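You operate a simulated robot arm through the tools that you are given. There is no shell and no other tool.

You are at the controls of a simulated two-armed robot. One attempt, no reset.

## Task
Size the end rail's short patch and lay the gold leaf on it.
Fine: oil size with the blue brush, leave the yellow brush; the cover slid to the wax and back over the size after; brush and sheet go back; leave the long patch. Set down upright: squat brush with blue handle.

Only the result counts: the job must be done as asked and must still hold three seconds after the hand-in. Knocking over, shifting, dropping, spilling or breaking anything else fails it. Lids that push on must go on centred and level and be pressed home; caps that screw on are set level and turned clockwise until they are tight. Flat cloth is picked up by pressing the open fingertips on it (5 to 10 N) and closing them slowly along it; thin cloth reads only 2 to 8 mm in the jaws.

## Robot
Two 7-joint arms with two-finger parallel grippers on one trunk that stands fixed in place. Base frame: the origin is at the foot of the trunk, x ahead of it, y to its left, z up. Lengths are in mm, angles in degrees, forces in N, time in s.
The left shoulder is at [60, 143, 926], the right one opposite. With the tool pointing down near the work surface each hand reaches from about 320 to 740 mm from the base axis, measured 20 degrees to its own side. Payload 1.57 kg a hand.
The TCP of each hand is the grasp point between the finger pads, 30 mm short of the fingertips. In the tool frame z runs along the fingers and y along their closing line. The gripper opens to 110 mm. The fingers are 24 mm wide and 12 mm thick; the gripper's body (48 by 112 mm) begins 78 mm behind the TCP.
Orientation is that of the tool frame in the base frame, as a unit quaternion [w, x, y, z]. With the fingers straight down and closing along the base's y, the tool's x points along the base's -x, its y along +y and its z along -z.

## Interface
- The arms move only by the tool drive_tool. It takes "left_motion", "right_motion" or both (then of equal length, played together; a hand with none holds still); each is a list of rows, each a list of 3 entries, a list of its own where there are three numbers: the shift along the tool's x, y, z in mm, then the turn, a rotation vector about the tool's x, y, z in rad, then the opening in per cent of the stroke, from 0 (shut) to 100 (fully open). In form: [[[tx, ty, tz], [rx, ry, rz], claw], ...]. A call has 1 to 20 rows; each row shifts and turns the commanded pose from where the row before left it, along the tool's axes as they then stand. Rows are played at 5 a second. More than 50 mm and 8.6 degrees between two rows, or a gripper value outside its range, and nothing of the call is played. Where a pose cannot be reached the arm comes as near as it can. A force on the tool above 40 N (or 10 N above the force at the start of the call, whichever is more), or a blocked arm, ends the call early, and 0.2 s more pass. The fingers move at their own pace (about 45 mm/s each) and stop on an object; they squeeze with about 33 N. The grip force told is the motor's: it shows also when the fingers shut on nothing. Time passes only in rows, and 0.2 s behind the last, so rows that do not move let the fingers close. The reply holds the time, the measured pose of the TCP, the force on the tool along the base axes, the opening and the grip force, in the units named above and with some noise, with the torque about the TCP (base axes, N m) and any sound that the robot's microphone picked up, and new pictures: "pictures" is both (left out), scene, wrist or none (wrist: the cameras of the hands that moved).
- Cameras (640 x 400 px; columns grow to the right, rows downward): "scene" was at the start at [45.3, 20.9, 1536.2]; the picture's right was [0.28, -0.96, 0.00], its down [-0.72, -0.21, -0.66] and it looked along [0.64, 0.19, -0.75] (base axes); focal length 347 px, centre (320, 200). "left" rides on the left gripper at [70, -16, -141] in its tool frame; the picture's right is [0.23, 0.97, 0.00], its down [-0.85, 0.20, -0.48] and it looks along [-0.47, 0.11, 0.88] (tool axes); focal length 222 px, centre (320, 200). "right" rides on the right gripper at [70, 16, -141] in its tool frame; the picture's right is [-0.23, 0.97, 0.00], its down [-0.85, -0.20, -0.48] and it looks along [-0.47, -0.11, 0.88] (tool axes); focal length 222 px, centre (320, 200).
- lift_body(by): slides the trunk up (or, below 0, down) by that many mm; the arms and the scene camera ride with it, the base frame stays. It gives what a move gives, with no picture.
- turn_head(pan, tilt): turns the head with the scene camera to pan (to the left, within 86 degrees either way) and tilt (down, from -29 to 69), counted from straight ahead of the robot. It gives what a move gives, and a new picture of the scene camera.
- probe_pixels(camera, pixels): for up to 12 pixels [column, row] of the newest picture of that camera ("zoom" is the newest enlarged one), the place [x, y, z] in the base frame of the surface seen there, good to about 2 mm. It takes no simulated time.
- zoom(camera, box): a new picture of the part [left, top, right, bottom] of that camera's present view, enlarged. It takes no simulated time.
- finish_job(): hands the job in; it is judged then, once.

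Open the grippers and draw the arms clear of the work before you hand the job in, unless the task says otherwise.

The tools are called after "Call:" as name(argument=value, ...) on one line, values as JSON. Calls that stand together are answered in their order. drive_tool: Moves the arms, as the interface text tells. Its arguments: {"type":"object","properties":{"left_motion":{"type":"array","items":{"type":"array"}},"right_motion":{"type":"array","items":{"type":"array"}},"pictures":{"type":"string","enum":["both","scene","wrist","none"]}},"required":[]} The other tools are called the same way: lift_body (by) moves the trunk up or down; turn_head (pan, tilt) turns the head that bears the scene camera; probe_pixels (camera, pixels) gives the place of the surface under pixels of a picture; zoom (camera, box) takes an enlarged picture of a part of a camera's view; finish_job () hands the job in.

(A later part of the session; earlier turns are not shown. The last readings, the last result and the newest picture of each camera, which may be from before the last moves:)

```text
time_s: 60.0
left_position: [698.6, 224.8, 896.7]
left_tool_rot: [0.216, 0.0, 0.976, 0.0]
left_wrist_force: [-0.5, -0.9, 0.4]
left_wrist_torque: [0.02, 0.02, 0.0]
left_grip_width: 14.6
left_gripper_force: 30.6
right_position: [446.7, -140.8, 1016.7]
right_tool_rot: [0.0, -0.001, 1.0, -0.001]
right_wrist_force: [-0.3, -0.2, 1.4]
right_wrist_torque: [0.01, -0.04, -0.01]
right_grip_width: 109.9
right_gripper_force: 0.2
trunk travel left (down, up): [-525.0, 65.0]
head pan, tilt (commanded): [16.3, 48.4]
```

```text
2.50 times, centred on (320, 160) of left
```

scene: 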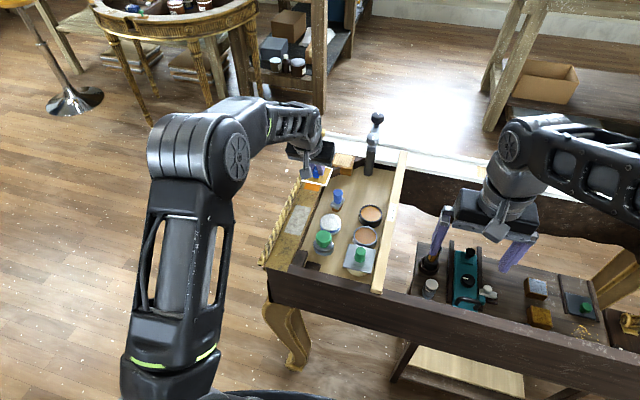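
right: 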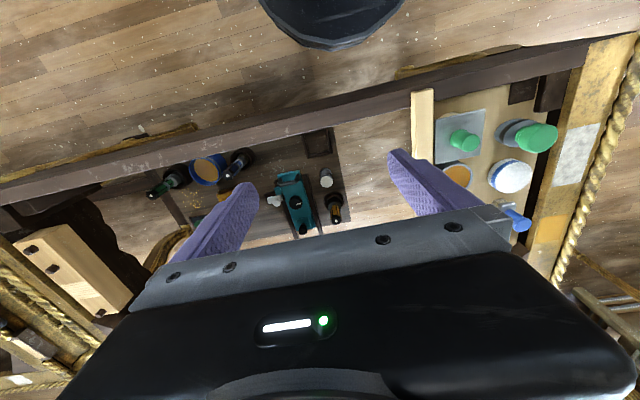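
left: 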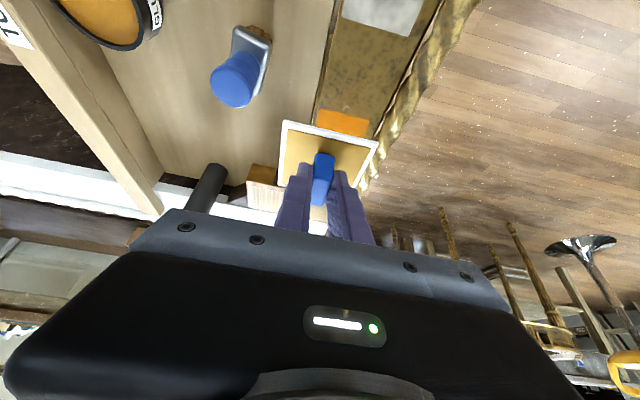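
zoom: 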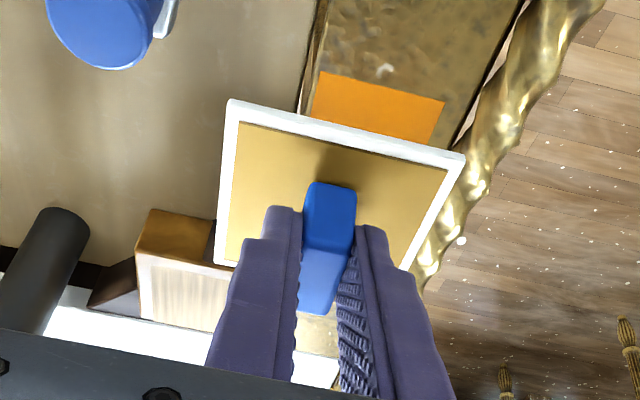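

I probe the sheet's visible corners in the wrist enlargement to confirm its position and level.

Call:
probe_pixels(camera="zoom", pixels=[[232, 104], [460, 158], [220, 258], [408, 265], [240, 118], [445, 165], [300, 150], [400, 180], [325, 200], [228, 180], [440, 195], [345, 130]])

```text
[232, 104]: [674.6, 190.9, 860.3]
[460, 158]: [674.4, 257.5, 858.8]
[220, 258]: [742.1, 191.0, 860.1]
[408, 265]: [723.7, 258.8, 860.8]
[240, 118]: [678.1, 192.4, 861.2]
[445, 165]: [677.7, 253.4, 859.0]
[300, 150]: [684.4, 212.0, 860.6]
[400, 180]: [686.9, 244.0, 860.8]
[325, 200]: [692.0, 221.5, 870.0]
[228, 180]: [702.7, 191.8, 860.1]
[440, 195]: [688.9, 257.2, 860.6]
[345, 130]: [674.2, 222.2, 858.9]
```

The sheet is level, ≈70 mm wide, centred at (709, 224.5). I shift +4 mm in y and +1 in x, then lower to about 4 mm above the patch.

Call:
drive_tool(left_motion=[[[-0.9, 4, 0.4], [0, 0, 0], 0], [[4.2, 0, 9.1], [0, 0, 0], 0], [[4.2, 0, 9.1], [0, 0, 0], 0], [[2.95, 0, 6.35], [0, 0, 0], 0], [[0, 0, 0], [0, 0, 0], 0], [[0, 0, 0], [0, 0, 0], 0]], pictures="both")

Call:
zoom(camera="scene", box=[280, 140, 350, 200])

Call:
zoom(camera="left", box=[220, 80, 420, 240])

Call:
probe_pixels(camera="zoom", pixels=[[232, 104], [460, 158], [220, 258], [408, 265], [300, 150], [400, 180], [228, 180], [440, 195], [345, 130], [462, 165]])

```text
time_s: 61.4
left_position: [702.2, 229.9, 869.4]
left_tool_rot: [0.217, -0.001, 0.976, 0.0]
left_wrist_force: [0.3, -0.1, 0.2]
left_wrist_torque: [0.01, 0.03, -0.01]
left_grip_width: 14.5
left_gripper_force: 30.4
right_position: [447.3, -141.8, 1017.5]
right_tool_rot: [0.0, 0.0, 1.0, 0.001]
right_wrist_force: [-0.2, 0.3, 0.4]
right_wrist_torque: [0.01, 0.0, 0.04]
right_grip_width: 110.4
right_gripper_force: 0.1
trunk travel left (down, up): [-525.0, 65.0]
head pan, tilt (commanded): [16.3, 48.4]
```

scene: 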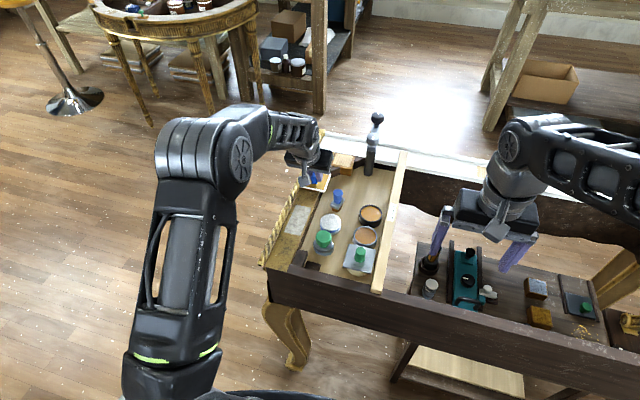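
left: 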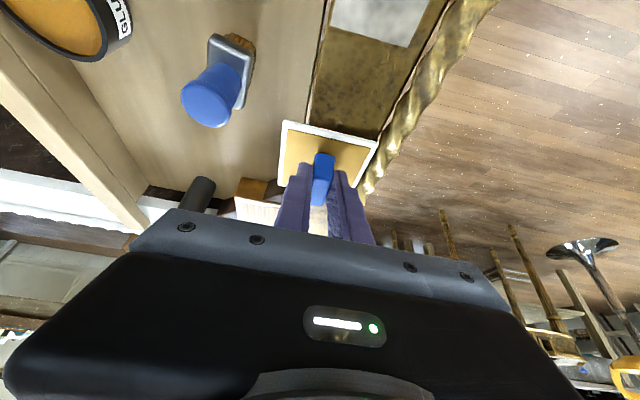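

```text
6.67 times, centred on (315, 170) of scene
```

zoom: 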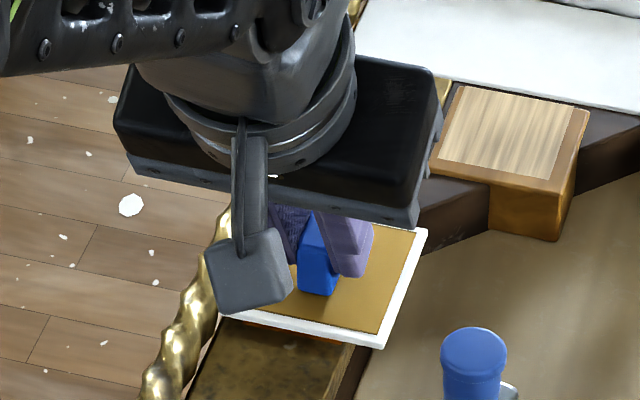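

```text
2.50 times, centred on (320, 160) of left
```

zoom: 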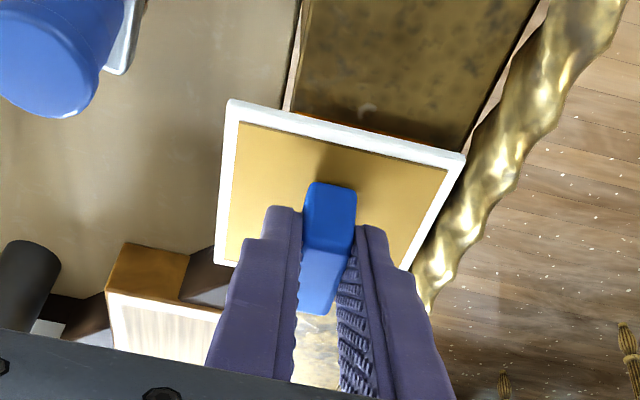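

```text
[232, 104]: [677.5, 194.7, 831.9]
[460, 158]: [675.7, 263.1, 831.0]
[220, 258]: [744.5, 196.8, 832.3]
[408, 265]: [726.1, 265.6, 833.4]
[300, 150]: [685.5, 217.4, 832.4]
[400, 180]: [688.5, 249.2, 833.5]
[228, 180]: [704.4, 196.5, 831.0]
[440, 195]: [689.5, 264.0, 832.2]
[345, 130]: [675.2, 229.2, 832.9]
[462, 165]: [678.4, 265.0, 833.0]
```

The outer edge is at y≈265.5, a bit close to the rope, so I shift -2 mm in y and lower 4 mm.

Call:
drive_tool(left_motion=[[[0, -2, 0], [0, 0, 0], 0], [[0.84, 0, 1.8], [0, 0, 0], 0], [[0.84, 0, 1.8], [0, 0, 0], 0], [[0, 0, 0], [0, 0, 0], 0]], pictures="none")

```text
time_s: 62.4
left_position: [700.4, 227.9, 865.4]
left_tool_rot: [0.215, 0.0, 0.977, 0.0]
left_wrist_force: [-0.2, -0.5, 0.0]
left_wrist_torque: [0.01, 0.0, 0.02]
left_grip_width: 14.3
left_gripper_force: 30.7
right_position: [446.1, -141.8, 1017.6]
right_tool_rot: [0.0, 0.0, 1.0, 0.0]
right_wrist_force: [0.4, 0.4, -0.3]
right_wrist_torque: [0.02, -0.02, 0.0]
right_grip_width: 110.0
right_gripper_force: 0.1
trunk travel left (down, up): [-525.0, 65.0]
head pan, tilt (commanded): [16.3, 48.4]
```

No contact yet; I lower 2 mm more in 1 mm steps.

Call:
drive_tool(left_motion=[[[0.42, 0, 0.91], [0, 0, 0], 0], [[0.42, 0, 0.91], [0, 0, 0], 0], [[0, 0, 0], [0, 0, 0], 0]], pictures="none")

```text
time_s: 63.2
left_position: [700.6, 228.5, 864.0]
left_tool_rot: [0.215, 0.0, 0.977, 0.0]
left_wrist_force: [-0.6, -0.6, -0.5]
left_wrist_torque: [0.01, 0.0, 0.03]
left_grip_width: 14.5
left_gripper_force: 31.1
right_position: [446.7, -141.0, 1016.3]
right_tool_rot: [0.0, 0.0, 1.0, 0.0]
right_wrist_force: [-0.3, 0.5, 0.5]
right_wrist_torque: [0.01, -0.04, -0.03]
right_grip_width: 109.9
right_gripper_force: 0.2
trunk travel left (down, up): [-525.0, 65.0]
head pan, tilt (commanded): [16.3, 48.4]
```

Still no force at z 864. I continue down 2 mm.

Call:
drive_tool(left_motion=[[[0.42, 0, 0.91], [0, 0, 0], 0], [[0.42, 0, 0.91], [0, 0, 0], 0], [[0, 0, 0], [0, 0, 0], 0]], pictures="none")

```text
time_s: 64.0
left_position: [702.1, 228.4, 863.8]
left_tool_rot: [0.217, 0.0, 0.976, 0.0]
left_wrist_force: [-1.3, 1.3, 7.3]
left_wrist_torque: [0.06, 0.13, 0.0]
left_grip_width: 14.5
left_gripper_force: 30.2
right_position: [446.3, -140.7, 1016.1]
right_tool_rot: [0.0, 0.0, 1.0, 0.0]
right_wrist_force: [0.2, 0.4, 0.6]
right_wrist_torque: [-0.02, 0.03, -0.01]
right_grip_width: 110.1
right_gripper_force: 0.0
trunk travel left (down, up): [-525.0, 65.0]
head pan, tilt (commanded): [16.3, 48.4]
```

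Contact at 7 N. I press a further 1.2 mm and hold about a second so the leaf adheres.

Call:
drive_tool(left_motion=[[[0.25, 0, 0.55], [0, 0, 0], 0], [[0.25, 0, 0.55], [0, 0, 0], 0], [[0, 0, 0], [0, 0, 0], 0], [[0, 0, 0], [0, 0, 0], 0], [[0, 0, 0], [0, 0, 0], 0], [[0, 0, 0], [0, 0, 0], 0]], pictures="both")

Call:
zoom(camera="scene", box=[280, 140, 350, 200])

Call:
zoom(camera="left", box=[220, 80, 420, 240])

```text
time_s: 65.4
left_position: [700.9, 227.8, 863.0]
left_tool_rot: [0.218, 0.0, 0.976, 0.0]
left_wrist_force: [2.5, 2.6, 23.3]
left_wrist_torque: [0.09, 0.02, -0.05]
left_grip_width: 14.3
left_gripper_force: 30.7
right_position: [446.1, -141.0, 1017.2]
right_tool_rot: [0.001, 0.0, 1.0, 0.0]
right_wrist_force: [-0.2, 0.7, -0.5]
right_wrist_torque: [0.0, -0.01, 0.0]
right_grip_width: 110.0
right_gripper_force: 0.0
trunk travel left (down, up): [-525.0, 65.0]
head pan, tilt (commanded): [16.3, 48.4]
```

scene: 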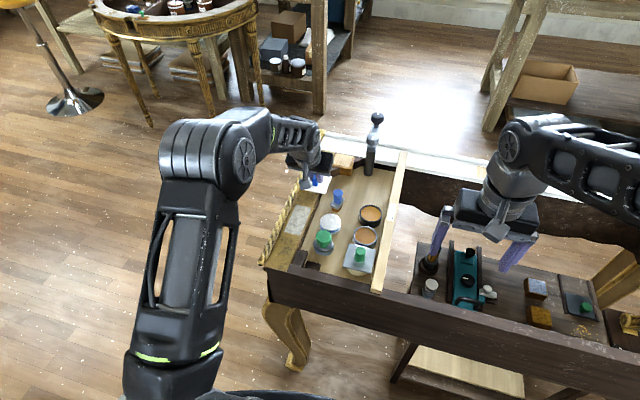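
left: 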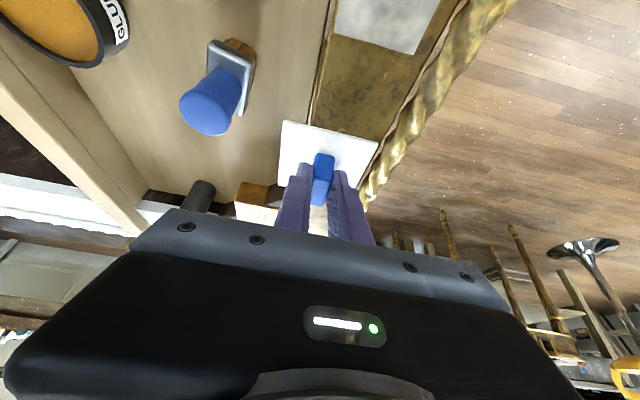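

```text
6.67 times, centred on (315, 170) of scene
```

zoom: 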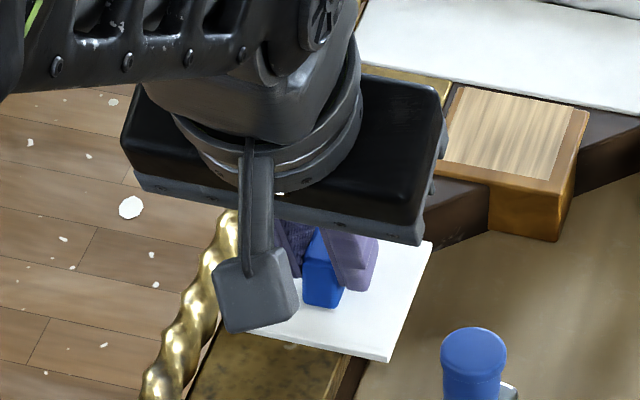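

```text
2.50 times, centred on (320, 160) of left
```

zoom: 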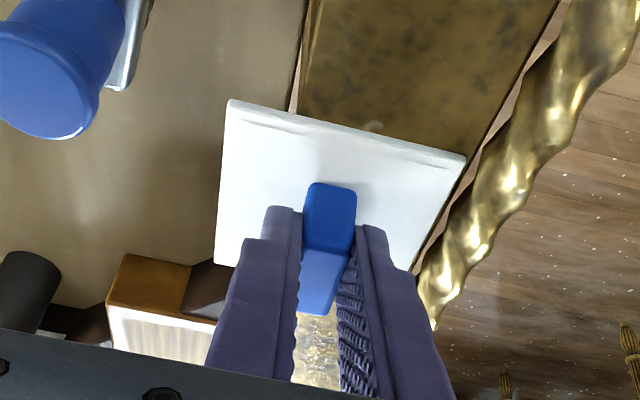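

The sheet's gold is gone (white now), so the leaf transferred to the patch. I lift the sheet off slowly.

Call:
drive_tool(left_motion=[[[-0.84, 0, -1.8], [0, 0, 0], 0], [[-1.7, 0, -3.6], [0, 0, 0], 0], [[-4.2, 0, -9.1], [0, 0, 0], 0], [[-7.5, 0, -16.3], [0, 0, 0], 0], [[0, 0, 0], [0, 0, 0], 0]], pictures="both")

Call:
zoom(camera="scene", box=[280, 140, 350, 200])

Call:
zoom(camera="left", box=[220, 80, 420, 240])

```text
time_s: 66.6
left_position: [702.5, 228.1, 892.2]
left_tool_rot: [0.215, 0.0, 0.977, 0.0]
left_wrist_force: [0.1, -1.1, 0.0]
left_wrist_torque: [-0.01, 0.01, 0.0]
left_grip_width: 14.4
left_gripper_force: 30.4
right_position: [447.1, -141.2, 1016.5]
right_tool_rot: [0.0, 0.0, 1.0, 0.0]
right_wrist_force: [0.0, 0.0, -0.2]
right_wrist_torque: [0.01, 0.01, 0.0]
right_grip_width: 109.9
right_gripper_force: 0.2
trunk travel left (down, up): [-525.0, 65.0]
head pan, tilt (commanded): [16.3, 48.4]
```

scene: 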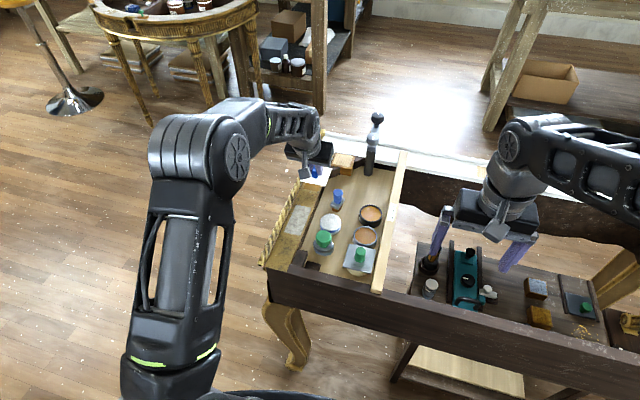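
left: 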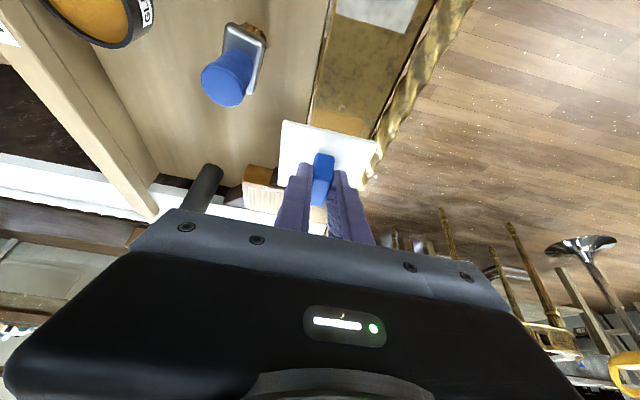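

```text
6.67 times, centred on (315, 170) of scene
```

zoom: 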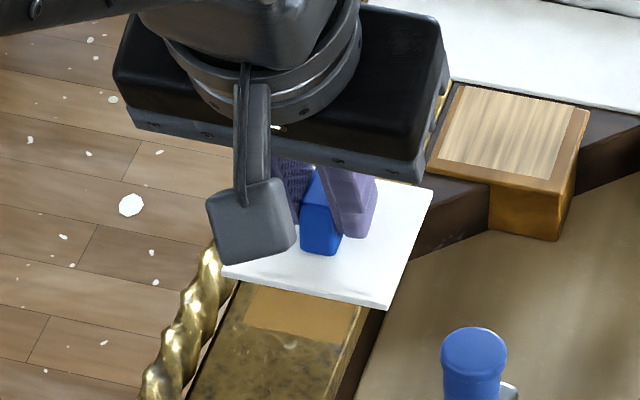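

```text
2.50 times, centred on (320, 160) of left
```

zoom: 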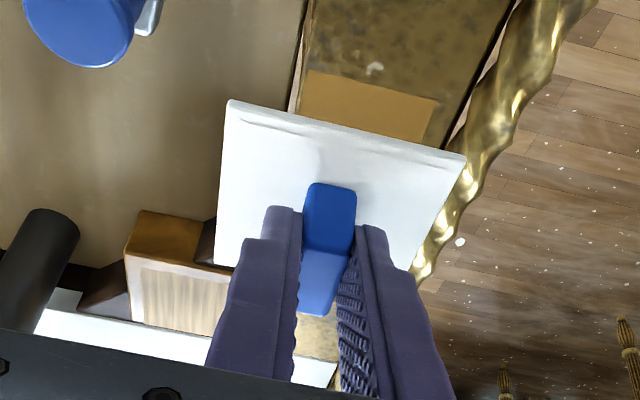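

The patch shows laid gold leaf. I carry the sheet back above its original place at (738, 142), going +x first to stay clear of the brush.

Call:
drive_tool(left_motion=[[[-10.3, -15, -0.7], [0, 0, 0], 0], [[-8.2, -21, 3.8], [0, 0, 0], 0], [[-6.0, -25, 2.8], [0, 0, 0], 0], [[0, -25, 0], [0, 0, 0], 0], [[0, 0, 0], [0, 0, 0], 0], [[0, 0, 0], [0, 0, 0], 0]], pictures="both")

Call:
zoom(camera="scene", box=[280, 140, 380, 220])

Call:
zoom(camera="left", box=[220, 80, 420, 240])

Call:
probe_pixels(camera="zoom", pixels=[[232, 104], [460, 158], [220, 258], [408, 265], [300, 150], [400, 180], [228, 180], [440, 195], [345, 130], [462, 165]])

```text
time_s: 68.0
left_position: [728.9, 140.6, 898.1]
left_tool_rot: [0.216, 0.0, 0.976, 0.0]
left_wrist_force: [0.2, 0.3, 0.2]
left_wrist_torque: [0.0, -0.02, -0.01]
left_grip_width: 14.2
left_gripper_force: 30.2
right_position: [445.6, -140.3, 1015.4]
right_tool_rot: [0.0, 0.0, 1.0, 0.001]
right_wrist_force: [0.2, 0.3, -0.5]
right_wrist_torque: [0.0, -0.03, 0.04]
right_grip_width: 109.8
right_gripper_force: 0.1
trunk travel left (down, up): [-525.0, 65.0]
head pan, tilt (commanded): [16.3, 48.4]
```

scene: 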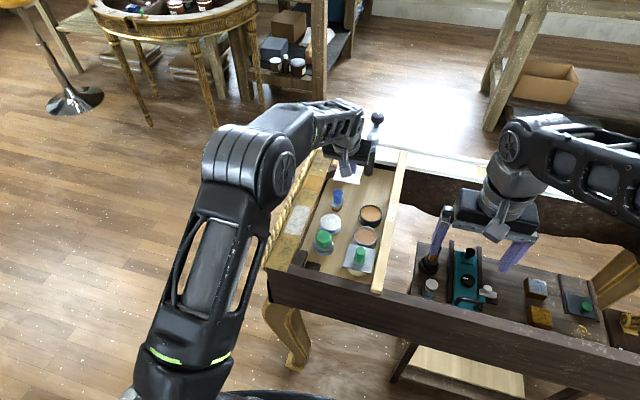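
left: 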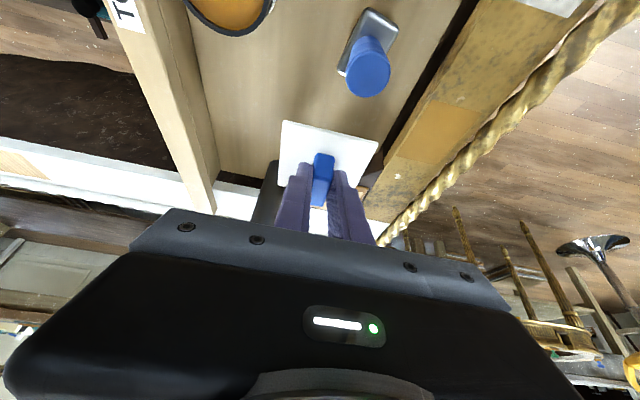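

```text
5.00 times, centred on (330, 180) of scene
```

zoom: 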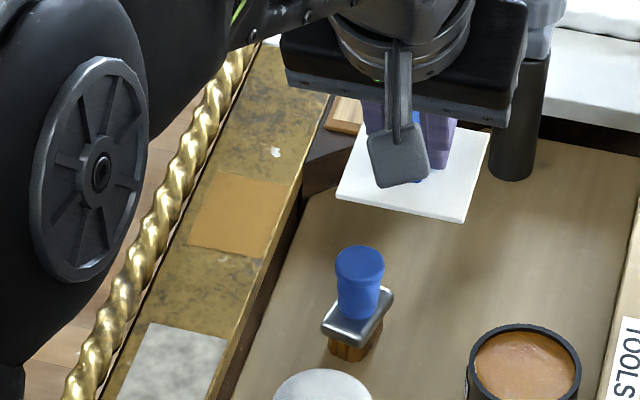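

```text
2.50 times, centred on (320, 160) of left
```

zoom: 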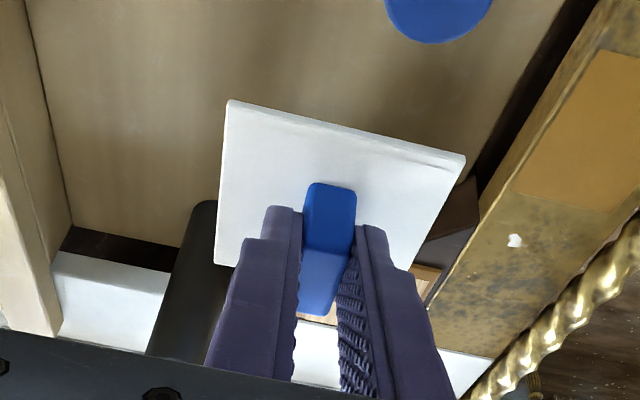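

```text
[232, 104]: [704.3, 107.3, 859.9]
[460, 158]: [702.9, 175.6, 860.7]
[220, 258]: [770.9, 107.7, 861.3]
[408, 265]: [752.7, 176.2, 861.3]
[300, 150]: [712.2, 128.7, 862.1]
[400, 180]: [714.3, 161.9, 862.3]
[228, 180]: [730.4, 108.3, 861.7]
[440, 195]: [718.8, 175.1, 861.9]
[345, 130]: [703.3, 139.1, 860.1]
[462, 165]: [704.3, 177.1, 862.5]
```

The sheet is back over its original footprint (near edge x≈702, y 106–177). I lower it 58 mm, then finish gently.

Call:
drive_tool(left_motion=[[[8.4, 0, 18.1], [0, 0, 0], 0], [[8.4, 0, 18.1], [0, 0, 0], 0], [[5.5, 0, 11.8], [0, 0, 0], 0], [[2.2, 0, 4.6], [0, 0, 0], 0], [[0, 0, 0], [0, 0, 0], 0]], pictures="none")

```text
time_s: 69.2
left_position: [727.8, 142.3, 841.3]
left_tool_rot: [0.216, 0.0, 0.976, 0.0]
left_wrist_force: [-0.8, -0.2, -1.0]
left_wrist_torque: [-0.01, 0.0, -0.01]
left_grip_width: 14.5
left_gripper_force: 30.9
right_position: [447.0, -140.5, 1015.3]
right_tool_rot: [-0.001, 0.0, 1.0, -0.001]
right_wrist_force: [0.7, 0.2, -1.2]
right_wrist_torque: [0.01, 0.01, 0.02]
right_grip_width: 109.9
right_gripper_force: 0.0
trunk travel left (down, up): [-525.0, 65.0]
head pan, tilt (commanded): [16.3, 48.4]
```

At z 841.3, about 6–7 mm above the set-down height. I lower in small steps.

Call:
drive_tool(left_motion=[[[0.84, 0, 1.8], [0, 0, 0], 0], [[0.84, 0, 1.8], [0, 0, 0], 0], [[0.42, 0, 0.91], [0, 0, 0], 0], [[0.42, 0, 0.91], [0, 0, 0], 0], [[0, 0, 0], [0, 0, 0], 0]], pictures="none")

```text
time_s: 70.4
left_position: [725.4, 140.8, 834.9]
left_tool_rot: [0.215, 0.0, 0.977, 0.0]
left_wrist_force: [-0.1, -0.3, 0.5]
left_wrist_torque: [0.02, -0.01, -0.01]
left_grip_width: 14.6
left_gripper_force: 30.7
right_position: [445.4, -141.3, 1015.8]
right_tool_rot: [0.001, 0.0, 1.0, 0.001]
right_wrist_force: [-0.4, 0.3, 0.2]
right_wrist_torque: [0.01, 0.02, 0.0]
right_grip_width: 110.0
right_gripper_force: 0.0
trunk travel left (down, up): [-525.0, 65.0]
head pan, tilt (commanded): [16.3, 48.4]
```

No contact force yet; I go down 2 mm more, 1 mm at a time.

Call:
drive_tool(left_motion=[[[0.42, 0, 0.91], [0, 0, 0], 0], [[0.42, 0, 0.91], [0, 0, 0], 0], [[0, 0, 0], [0, 0, 0], 0]], pictures="wrist")

Call:
zoom(camera="left", box=[220, 80, 420, 240])

Call:
probe_pixels(camera="zoom", pixels=[[232, 104], [450, 156], [220, 258], [300, 150], [380, 165], [228, 180], [345, 130]])

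```text
time_s: 71.2
left_position: [726.0, 141.7, 832.4]
left_tool_rot: [0.217, 0.0, 0.976, 0.0]
left_wrist_force: [-1.0, -0.9, 2.8]
left_wrist_torque: [0.03, -0.08, -0.01]
left_grip_width: 14.2
left_gripper_force: 30.8
right_position: [446.6, -138.6, 1016.4]
right_tool_rot: [0.001, -0.001, 1.0, 0.0]
right_wrist_force: [0.4, -0.3, -0.4]
right_wrist_torque: [-0.04, 0.02, 0.02]
right_grip_width: 109.9
right_gripper_force: 0.1
trunk travel left (down, up): [-525.0, 65.0]
head pan, tilt (commanded): [16.3, 48.4]
```

left: 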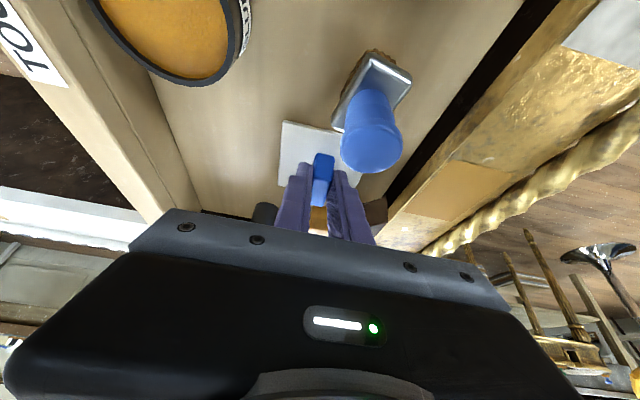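

```text
2.50 times, centred on (320, 160) of left
```

zoom: 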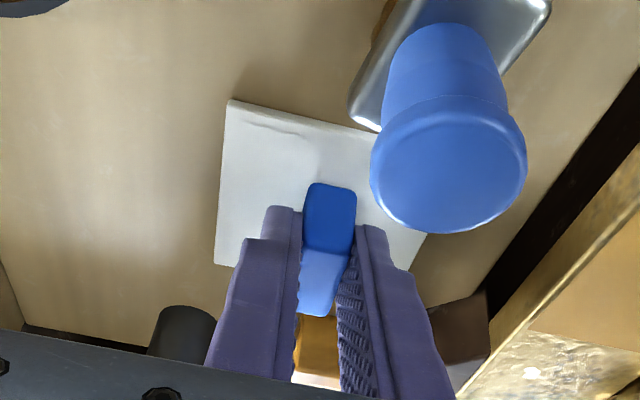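

```text
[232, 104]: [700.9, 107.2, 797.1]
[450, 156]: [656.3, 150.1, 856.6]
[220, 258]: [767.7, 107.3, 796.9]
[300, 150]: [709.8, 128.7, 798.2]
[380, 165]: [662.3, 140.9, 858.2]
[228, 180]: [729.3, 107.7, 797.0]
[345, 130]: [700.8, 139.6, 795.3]
```

The sheet rests on the board (light contact, top at z≈797). I open the fingers slowly.

Call:
drive_tool(left_motion=[[[0, 0, 0], [0, 0, 0], 14], [[0, 0, 0], [0, 0, 0], 18], [[0, 0, 0], [0, 0, 0], 24], [[0, 0, 0], [0, 0, 0], 30], [[0, 0, 0], [0, 0, 0], 34], [[0, 0, 0], [0, 0, 0], 34]], pictures="none")

```text
time_s: 72.6
left_position: [725.7, 140.9, 832.5]
left_tool_rot: [0.216, 0.0, 0.976, 0.001]
left_wrist_force: [0.2, 0.2, 0.2]
left_wrist_torque: [-0.02, 0.01, 0.01]
left_grip_width: 37.6
left_gripper_force: 0.0
right_position: [446.6, -140.5, 1015.9]
right_tool_rot: [-0.001, 0.0, 1.0, 0.0]
right_wrist_force: [-0.3, -0.1, 0.6]
right_wrist_torque: [-0.02, -0.01, 0.04]
right_grip_width: 110.2
right_gripper_force: 0.0
trunk travel left (down, up): [-525.0, 65.0]
head pan, tilt (commanded): [16.3, 48.4]
```

Released with no force. I raise the left hand straight up, then draw it back and left, clear of the work.

Call:
drive_tool(left_motion=[[[-4.2, 0, -9.1], [0, 0, 0], 34], [[-12.6, 0, -27.2], [0, 0, 0], 34], [[-16.8, 0, -36.3], [0, 0, 0], 36], [[-12.6, 0, -27.2], [0, 0, 0], 40], [[-12.6, 0, -27.2], [0, 0, 0], 50], [[20, 30, -20], [0, 0, 0], 60], [[25, 30, -15], [0, 0, 0], 70], [[30, 30, -14], [0, 0, 0], 80], [[30, 30, -14], [0, 0, 0], 90], [[30, 30, -14], [0, 0, 0], 100], [[30, 20, -14], [0, 0, 0], 100], [[0, 0, 0], [0, 0, 0], 100]], pictures="both")

Call:
zoom(camera="scene", box=[270, 130, 400, 290])

Call:
zoom(camera="scene", box=[290, 150, 370, 220])

```text
time_s: 75.2
left_position: [538.6, 313.0, 987.1]
left_tool_rot: [0.216, 0.0, 0.976, 0.0]
left_wrist_force: [0.7, 0.0, -1.2]
left_wrist_torque: [0.0, 0.02, -0.03]
left_grip_width: 110.1
left_gripper_force: 0.1
right_position: [446.3, -140.4, 1015.8]
right_tool_rot: [0.0, 0.0, 1.0, 0.0]
right_wrist_force: [-0.3, 0.5, 0.0]
right_wrist_torque: [0.02, 0.0, 0.02]
right_grip_width: 110.2
right_gripper_force: 0.0
trunk travel left (down, up): [-525.0, 65.0]
head pan, tilt (commanded): [16.3, 48.4]
```

scene: 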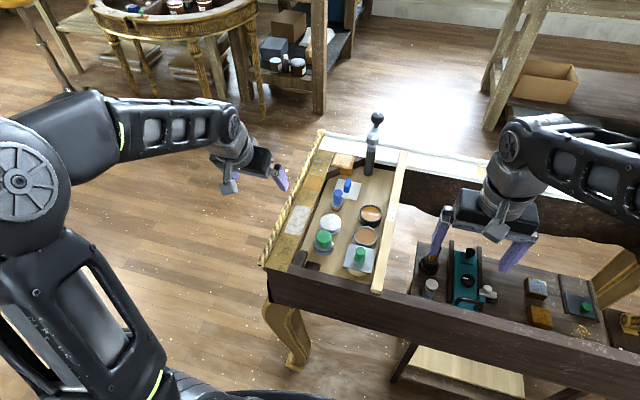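
left: 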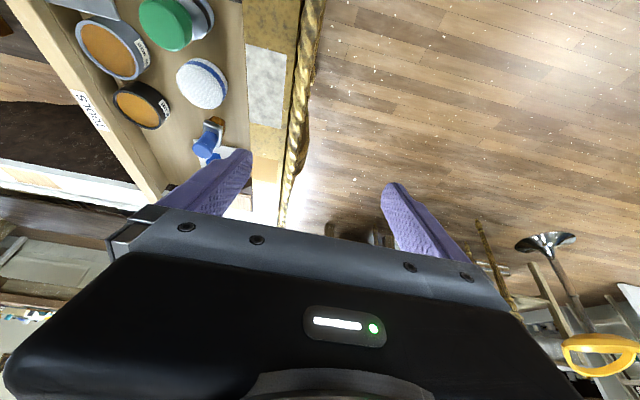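

```text
2.50 times, centred on (335, 210) of scene
```

zoom: 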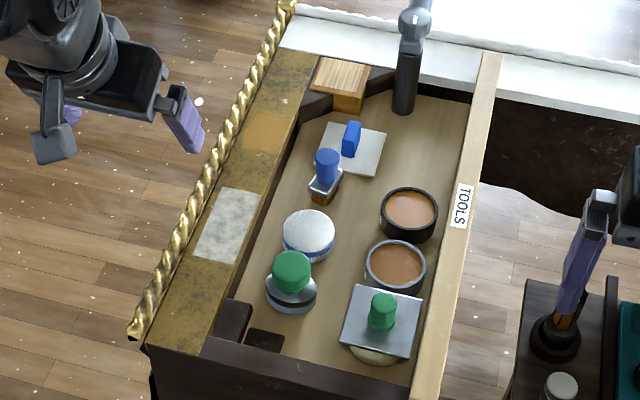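

```text
5.71 times, centred on (330, 185) of scene
```

zoom: 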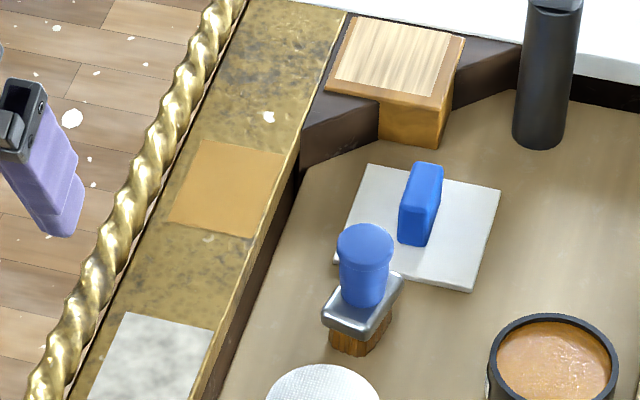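

The sheet, brush and cover look right. I zoom in closely on the patch to verify the leaf covers it fully.

Call:
zoom(camera="scene", box=[300, 160, 335, 195])

Call:
zoom(camera="left", box=[180, 100, 320, 230])

```text
11.43 times, centred on (318, 178) of scene
```

zoom: 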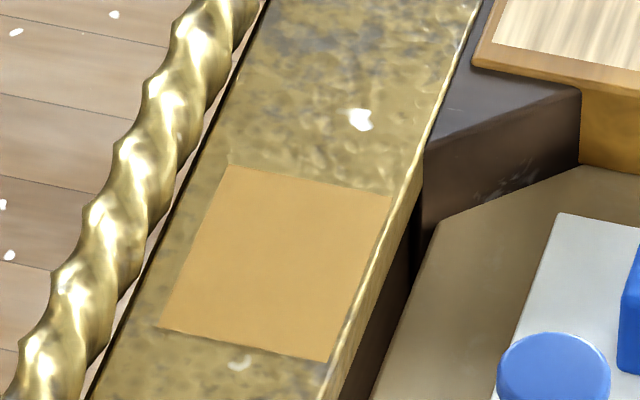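

```text
3.08 times, centred on (250, 165) of left
```

zoom: 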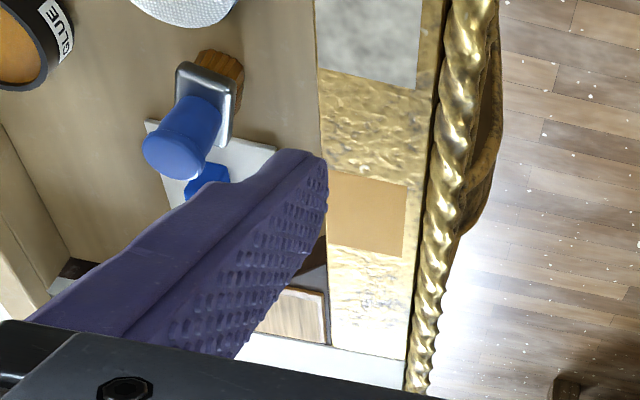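

The whole patch carries leaf. Now I bring the right hand back above the cover knob at (494.5, 56) to slide it over the size.

Call:
drive_tool(right_motion=[[[-9.6, 39, 6], [0, 0, 0], 90], [[-9.6, 39, 10], [0, 0, 0], 70], [[-9.6, 39, 10], [0, 0, 0], 50], [[-9.6, 39, 10], [0, 0, 0], 40], [[-9.6, 39, 10], [0, 0, 0], 32], [[0, 0, 40], [0, 0, 0], 32], [[0, 0, 20], [0, 0, 0], 32], [[0, 0, 0], [0, 0, 0], 32]], pictures="both")

Call:
zoom(camera="right", box=[230, 60, 430, 260])

```text
time_s: 77.0
left_position: [538.4, 313.0, 987.3]
left_tool_rot: [0.216, 0.0, 0.976, 0.0]
left_wrist_force: [0.7, -0.1, -0.5]
left_wrist_torque: [0.02, -0.03, -0.02]
left_grip_width: 110.2
left_gripper_force: 0.1
right_position: [493.4, 57.6, 907.7]
right_tool_rot: [0.0, 0.0, 1.0, 0.0]
right_wrist_force: [0.9, 0.9, -0.7]
right_wrist_torque: [-0.04, -0.01, 0.01]
right_grip_width: 35.2
right_gripper_force: 0.1
trunk travel left (down, up): [-525.0, 65.0]
head pan, tilt (commanded): [16.3, 48.4]
```

scene: 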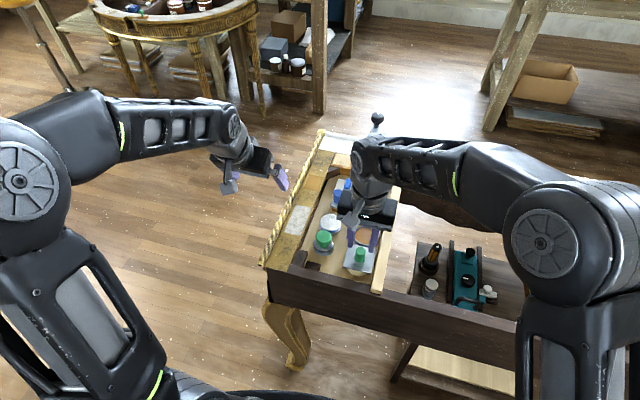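
right: 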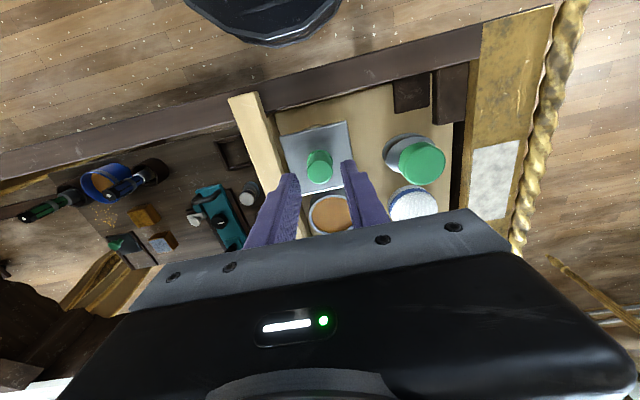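

```text
2.00 times, centred on (330, 160) of right
```

zoom: 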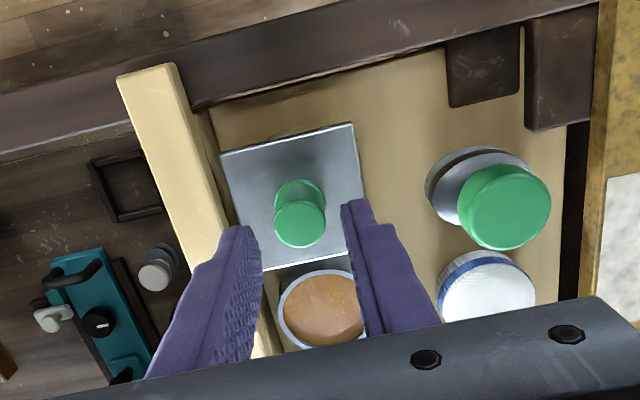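

I probe the knob and plate to align precisely.

Call:
probe_pixels(camera="zoom", pixels=[[300, 225], [277, 222], [323, 222], [300, 204], [300, 245], [228, 155], [350, 130], [360, 245], [270, 262]])

```text
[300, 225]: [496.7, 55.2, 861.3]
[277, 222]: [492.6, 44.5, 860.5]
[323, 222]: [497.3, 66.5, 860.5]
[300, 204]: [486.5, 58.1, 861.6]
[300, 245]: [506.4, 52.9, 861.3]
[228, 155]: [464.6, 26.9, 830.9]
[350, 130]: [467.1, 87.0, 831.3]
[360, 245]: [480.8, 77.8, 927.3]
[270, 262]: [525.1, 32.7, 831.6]
```

Knob centre ≈ (496, 55.5). I adjust and lower 38 mm around it.

Call:
drive_tool(right_motion=[[[-2, -1.8, 18], [0, 0, 0], 32], [[0, 0, 14], [0, 0, 0], 32], [[0, 0, 6.5], [0, 0, 0], 32], [[0, 0, 0], [0, 0, 0], 32]], pictures="wrist")

```text
time_s: 78.0
left_position: [537.8, 312.0, 987.9]
left_tool_rot: [0.215, -0.001, 0.977, 0.001]
left_wrist_force: [0.6, 0.5, 0.8]
left_wrist_torque: [0.0, 0.0, 0.05]
left_grip_width: 110.2
left_gripper_force: 0.2
right_position: [494.4, 53.0, 870.3]
right_tool_rot: [-0.001, 0.0, 1.0, 0.0]
right_wrist_force: [-0.4, -0.5, 0.1]
right_wrist_torque: [-0.01, 0.02, 0.02]
right_grip_width: 35.0
right_gripper_force: 0.1
trunk travel left (down, up): [-525.0, 65.0]
head pan, tilt (commanded): [16.3, 48.4]
```

right: 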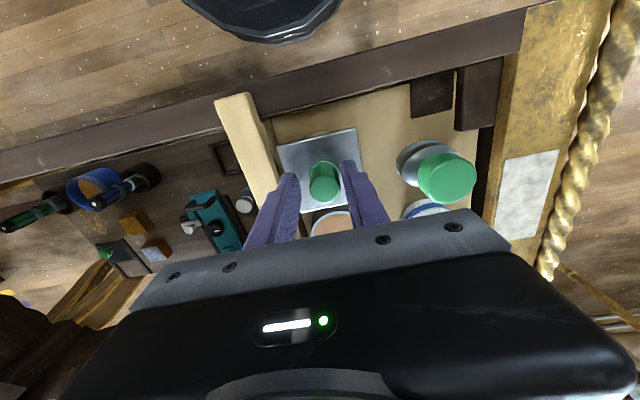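

Y reads 53; I nudge +2 mm and close on the knob.

Call:
drive_tool(right_motion=[[[0, 2, 0.5], [0, 0, 0], 32], [[0, 0, 0], [0, 0, 0], 26], [[0, 0, 0], [0, 0, 0], 20], [[0, 0, 0], [0, 0, 0], 10], [[0, 0, 0], [0, 0, 0], 0], [[0, 0, 0], [0, 0, 0], 0]], pictures="none")

```text
time_s: 79.4
left_position: [539.5, 313.9, 987.7]
left_tool_rot: [0.215, 0.0, 0.977, -0.001]
left_wrist_force: [0.3, -0.1, 0.4]
left_wrist_torque: [-0.01, 0.01, 0.03]
left_grip_width: 109.9
left_gripper_force: 0.1
right_position: [493.9, 56.2, 868.8]
right_tool_rot: [0.0, 0.0, 1.0, 0.0]
right_wrist_force: [-1.2, 10.8, -2.3]
right_wrist_torque: [-0.08, -0.01, 0.05]
right_grip_width: 22.9
right_gripper_force: 35.2
trunk travel left (down, up): [-525.0, 65.0]
head pan, tilt (commanded): [16.3, 48.4]
```

Held (22.9 mm), with a 10.8 N side load, so I ease +1.5 mm in y and slide the cover +x 74 mm back over the size pot.

Call:
drive_tool(right_motion=[[[0, 1.5, 0], [0, 0, 0], 0], [[-8, 0, 0], [0, 0, 0], 0], [[-8, 0, 0], [0, 0, 0], 0], [[-8, 0, 0], [0, 0, 0], 0], [[-8, 0, 0], [0, 0, 0], 0], [[-8, 0, 0], [0, 0, 0], 0], [[-8, 0, 0], [0, 0, 0], 0], [[-8, 0, 0], [0, 0, 0], 0], [[-8, 0, 0], [0, 0, 0], 0], [[-7, 0, 0], [0, 0, 0], 0], [[-3, 0, 0], [0, 0, 0], 0], [[0, 0, 0], [0, 0, 0], 0], [[0, 0, 0], [0, 0, 0], 0]], pictures="both")

Call:
zoom(camera="right", box=[230, 60, 430, 260])

```text
time_s: 82.2
left_position: [538.8, 313.8, 986.2]
left_tool_rot: [0.216, 0.0, 0.976, -0.001]
left_wrist_force: [0.6, -0.1, -0.8]
left_wrist_torque: [0.01, 0.01, -0.01]
left_grip_width: 110.1
left_gripper_force: 0.1
right_position: [568.0, 55.8, 868.9]
right_tool_rot: [0.0, 0.0, 1.0, 0.0]
right_wrist_force: [-0.3, 8.7, 5.0]
right_wrist_torque: [0.52, -0.48, 0.04]
right_grip_width: 22.8
right_gripper_force: 35.4
trunk travel left (down, up): [-525.0, 65.0]
head pan, tilt (commanded): [16.3, 48.4]
```

scene: 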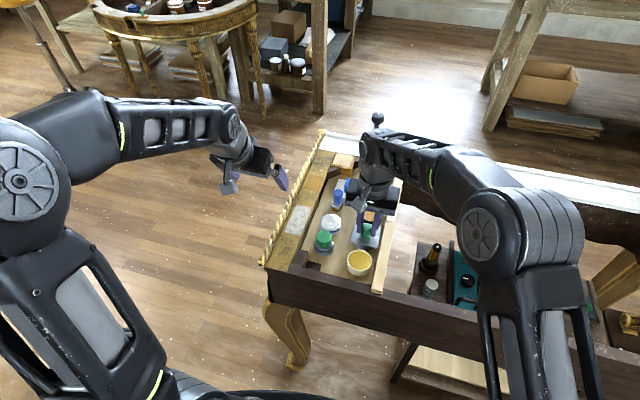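
right: 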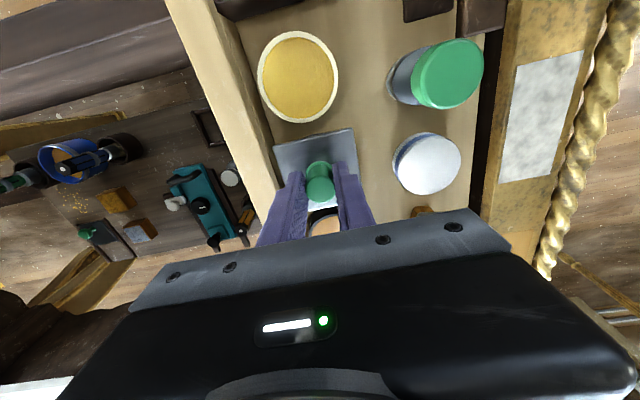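

```text
2.00 times, centred on (330, 160) of right
```

zoom: 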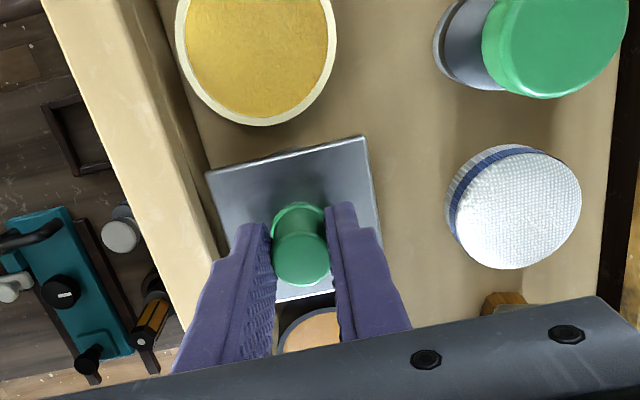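

The cover is back at x≈568, same as at the start. I release it and raise the right hand straight up.

Call:
drive_tool(right_motion=[[[0, 0, 0], [0, 0, 0], 12], [[0, 0, 0], [0, 0, 0], 24], [[0, 0, 0], [0, 0, 0], 32], [[0, 0, 0], [0, 0, 0], 32], [[0, 0, -10], [0, 0, 0], 32], [[0, 0, -25], [0, 0, 0], 32], [[0, 0, -40], [0, 0, 0], 32], [[0, 0, -40], [0, 0, 0], 40], [[5, -30, -35], [0, 0, 0], 60], [[15, -45, -5], [0, 0, 0], 80], [[15, -45, 0], [0, 0, 0], 100], [[15, -45, 0], [0, 0, 0], 100], [[15, -45, 0], [0, 0, 0], 100], [[0, 0, 0], [0, 0, 0], 100]], pictures="both")

Call:
zoom(camera="scene", box=[270, 130, 400, 290])

Call:
zoom(camera="scene", box=[325, 180, 390, 280])

```text
time_s: 85.2
left_position: [537.9, 314.0, 987.0]
left_tool_rot: [0.215, 0.0, 0.977, 0.0]
left_wrist_force: [-0.2, 0.6, 0.6]
left_wrist_torque: [-0.01, 0.0, 0.0]
left_grip_width: 110.2
left_gripper_force: 0.0
right_position: [501.4, -157.9, 1025.3]
right_tool_rot: [0.001, 0.0, 1.0, 0.0]
right_wrist_force: [-0.7, -0.1, 0.2]
right_wrist_torque: [-0.03, 0.0, -0.01]
right_grip_width: 109.8
right_gripper_force: 0.0
trunk travel left (down, up): [-525.0, 65.0]
head pan, tilt (commanded): [16.3, 48.4]
```

scene: 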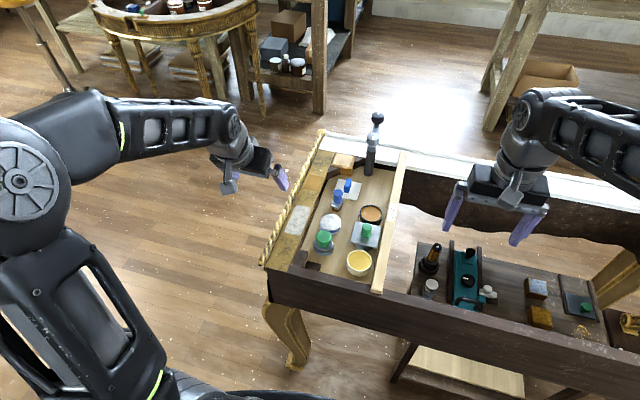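
right: 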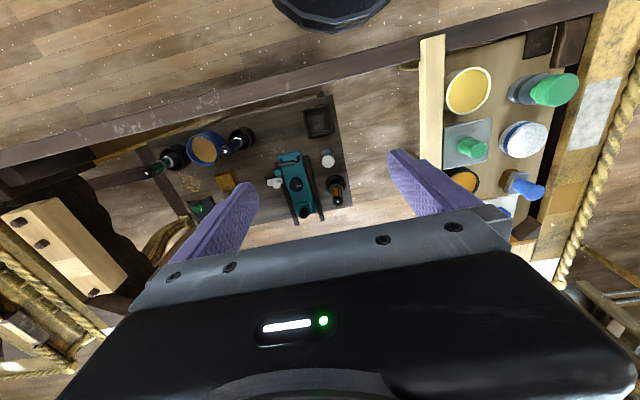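

```text
2.50 times, centred on (335, 210) of scene
```

zoom: 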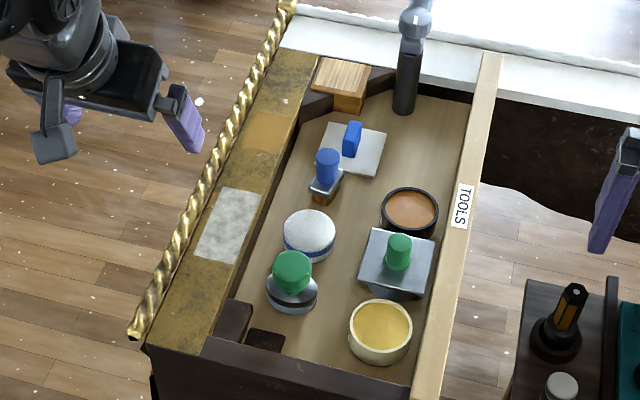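

```text
4.00 times, centred on (358, 230) of scene
```

zoom: 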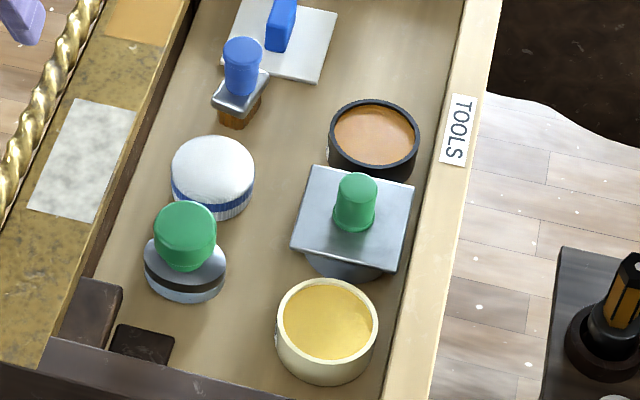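

Everything is back. I verify final positions: cover plate, brush top, sheet corners and handle.

Call:
probe_pixels(camera="zoom", pixels=[[318, 172], [408, 190], [390, 266], [298, 243], [358, 180], [243, 45], [228, 90], [330, 12], [300, 78], [325, 320], [280, 10], [213, 160]])

Call:
zoom(camera="scene", box=[320, 170, 370, 215])

```text
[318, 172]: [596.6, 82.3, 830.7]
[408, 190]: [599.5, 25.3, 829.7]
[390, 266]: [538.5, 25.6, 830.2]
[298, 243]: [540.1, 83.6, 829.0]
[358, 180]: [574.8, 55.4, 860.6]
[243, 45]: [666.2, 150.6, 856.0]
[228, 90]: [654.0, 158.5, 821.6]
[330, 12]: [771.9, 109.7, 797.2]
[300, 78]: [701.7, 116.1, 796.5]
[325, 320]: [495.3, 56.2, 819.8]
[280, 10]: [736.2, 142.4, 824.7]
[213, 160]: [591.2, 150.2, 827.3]
```

```text
8.89 times, centred on (345, 192) of scene
```

zoom: 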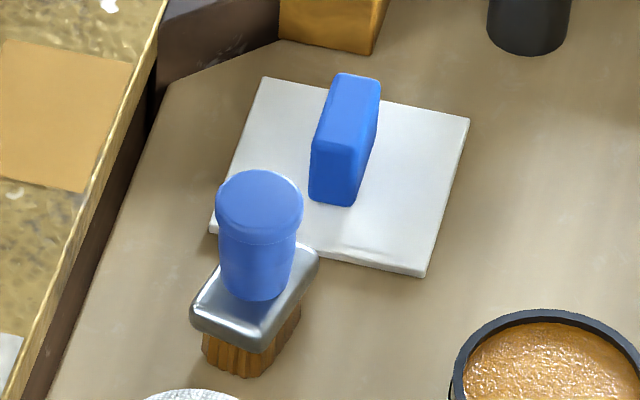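

I check the brush's final centre and level (handle top points).

Call:
probe_pixels(camera="zoom", pixels=[[260, 172], [220, 205], [300, 210], [258, 236], [260, 200], [195, 315], [262, 345], [315, 258], [235, 370], [290, 330]])

```text
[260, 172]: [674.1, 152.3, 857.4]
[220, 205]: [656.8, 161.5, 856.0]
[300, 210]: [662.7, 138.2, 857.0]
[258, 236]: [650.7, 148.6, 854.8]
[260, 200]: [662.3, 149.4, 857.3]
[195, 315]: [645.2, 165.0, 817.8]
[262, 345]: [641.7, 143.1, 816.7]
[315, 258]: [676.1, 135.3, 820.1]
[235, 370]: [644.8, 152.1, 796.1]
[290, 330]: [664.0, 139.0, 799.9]
```

All items are in place: cover on the size, brush upright within 3 mm of its spot, sheet back, leaf on the short patch. I raise both open hands further clear before handing in.

Call:
drive_tool(left_motion=[[[-8.4, 15, -18.1], [0, 0, 0], 100], [[5, 20, -30], [0, 0, 0], 100], [[5, 20, -30], [0, 0, 0], 100], [[0, 0, 0], [0, 0, 0], 100]], right_motion=[[[20, -10, -20], [0, 0, 0], 100], [[25, -10, -20], [0, 0, 0], 100], [[25, -10, -10], [0, 0, 0], 100], [[0, 0, 0], [0, 0, 0], 100]], pictures="scene")

Call:
zoom(camera="scene", box=[270, 130, 400, 290])

```text
time_s: 86.2
left_position: [503.1, 368.8, 1059.1]
left_tool_rot: [0.215, -0.001, 0.977, 0.001]
left_wrist_force: [0.3, -0.9, 0.3]
left_wrist_torque: [-0.01, 0.03, 0.02]
left_grip_width: 110.1
left_gripper_force: 0.1
right_position: [434.5, -185.3, 1074.6]
right_tool_rot: [0.0, -0.001, 1.0, -0.001]
right_wrist_force: [-0.5, 0.0, 0.2]
right_wrist_torque: [-0.03, 0.02, -0.02]
right_grip_width: 110.0
right_gripper_force: 0.1
trunk travel left (down, up): [-525.0, 65.0]
head pan, tilt (commanded): [16.3, 48.4]
```

scene: 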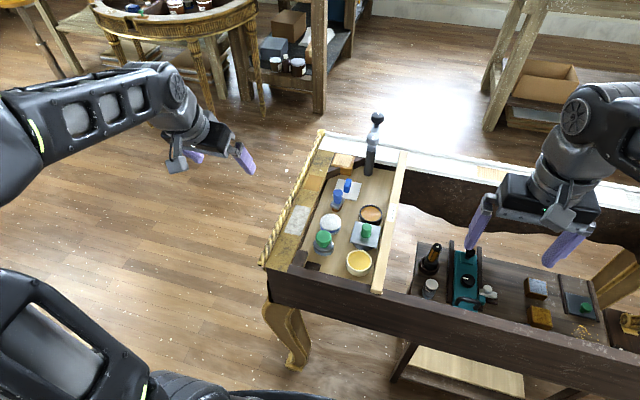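

```text
2.50 times, centred on (335, 210) of scene
```

zoom: 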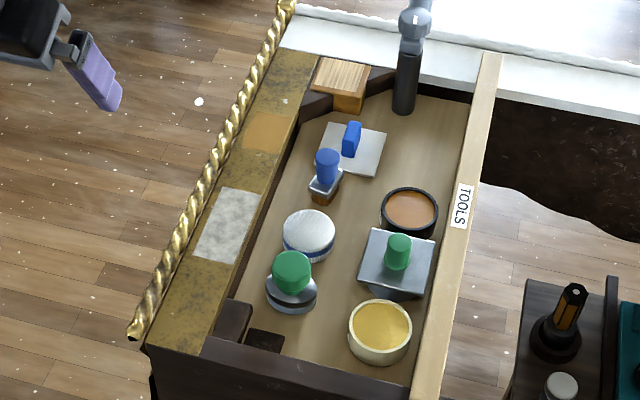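

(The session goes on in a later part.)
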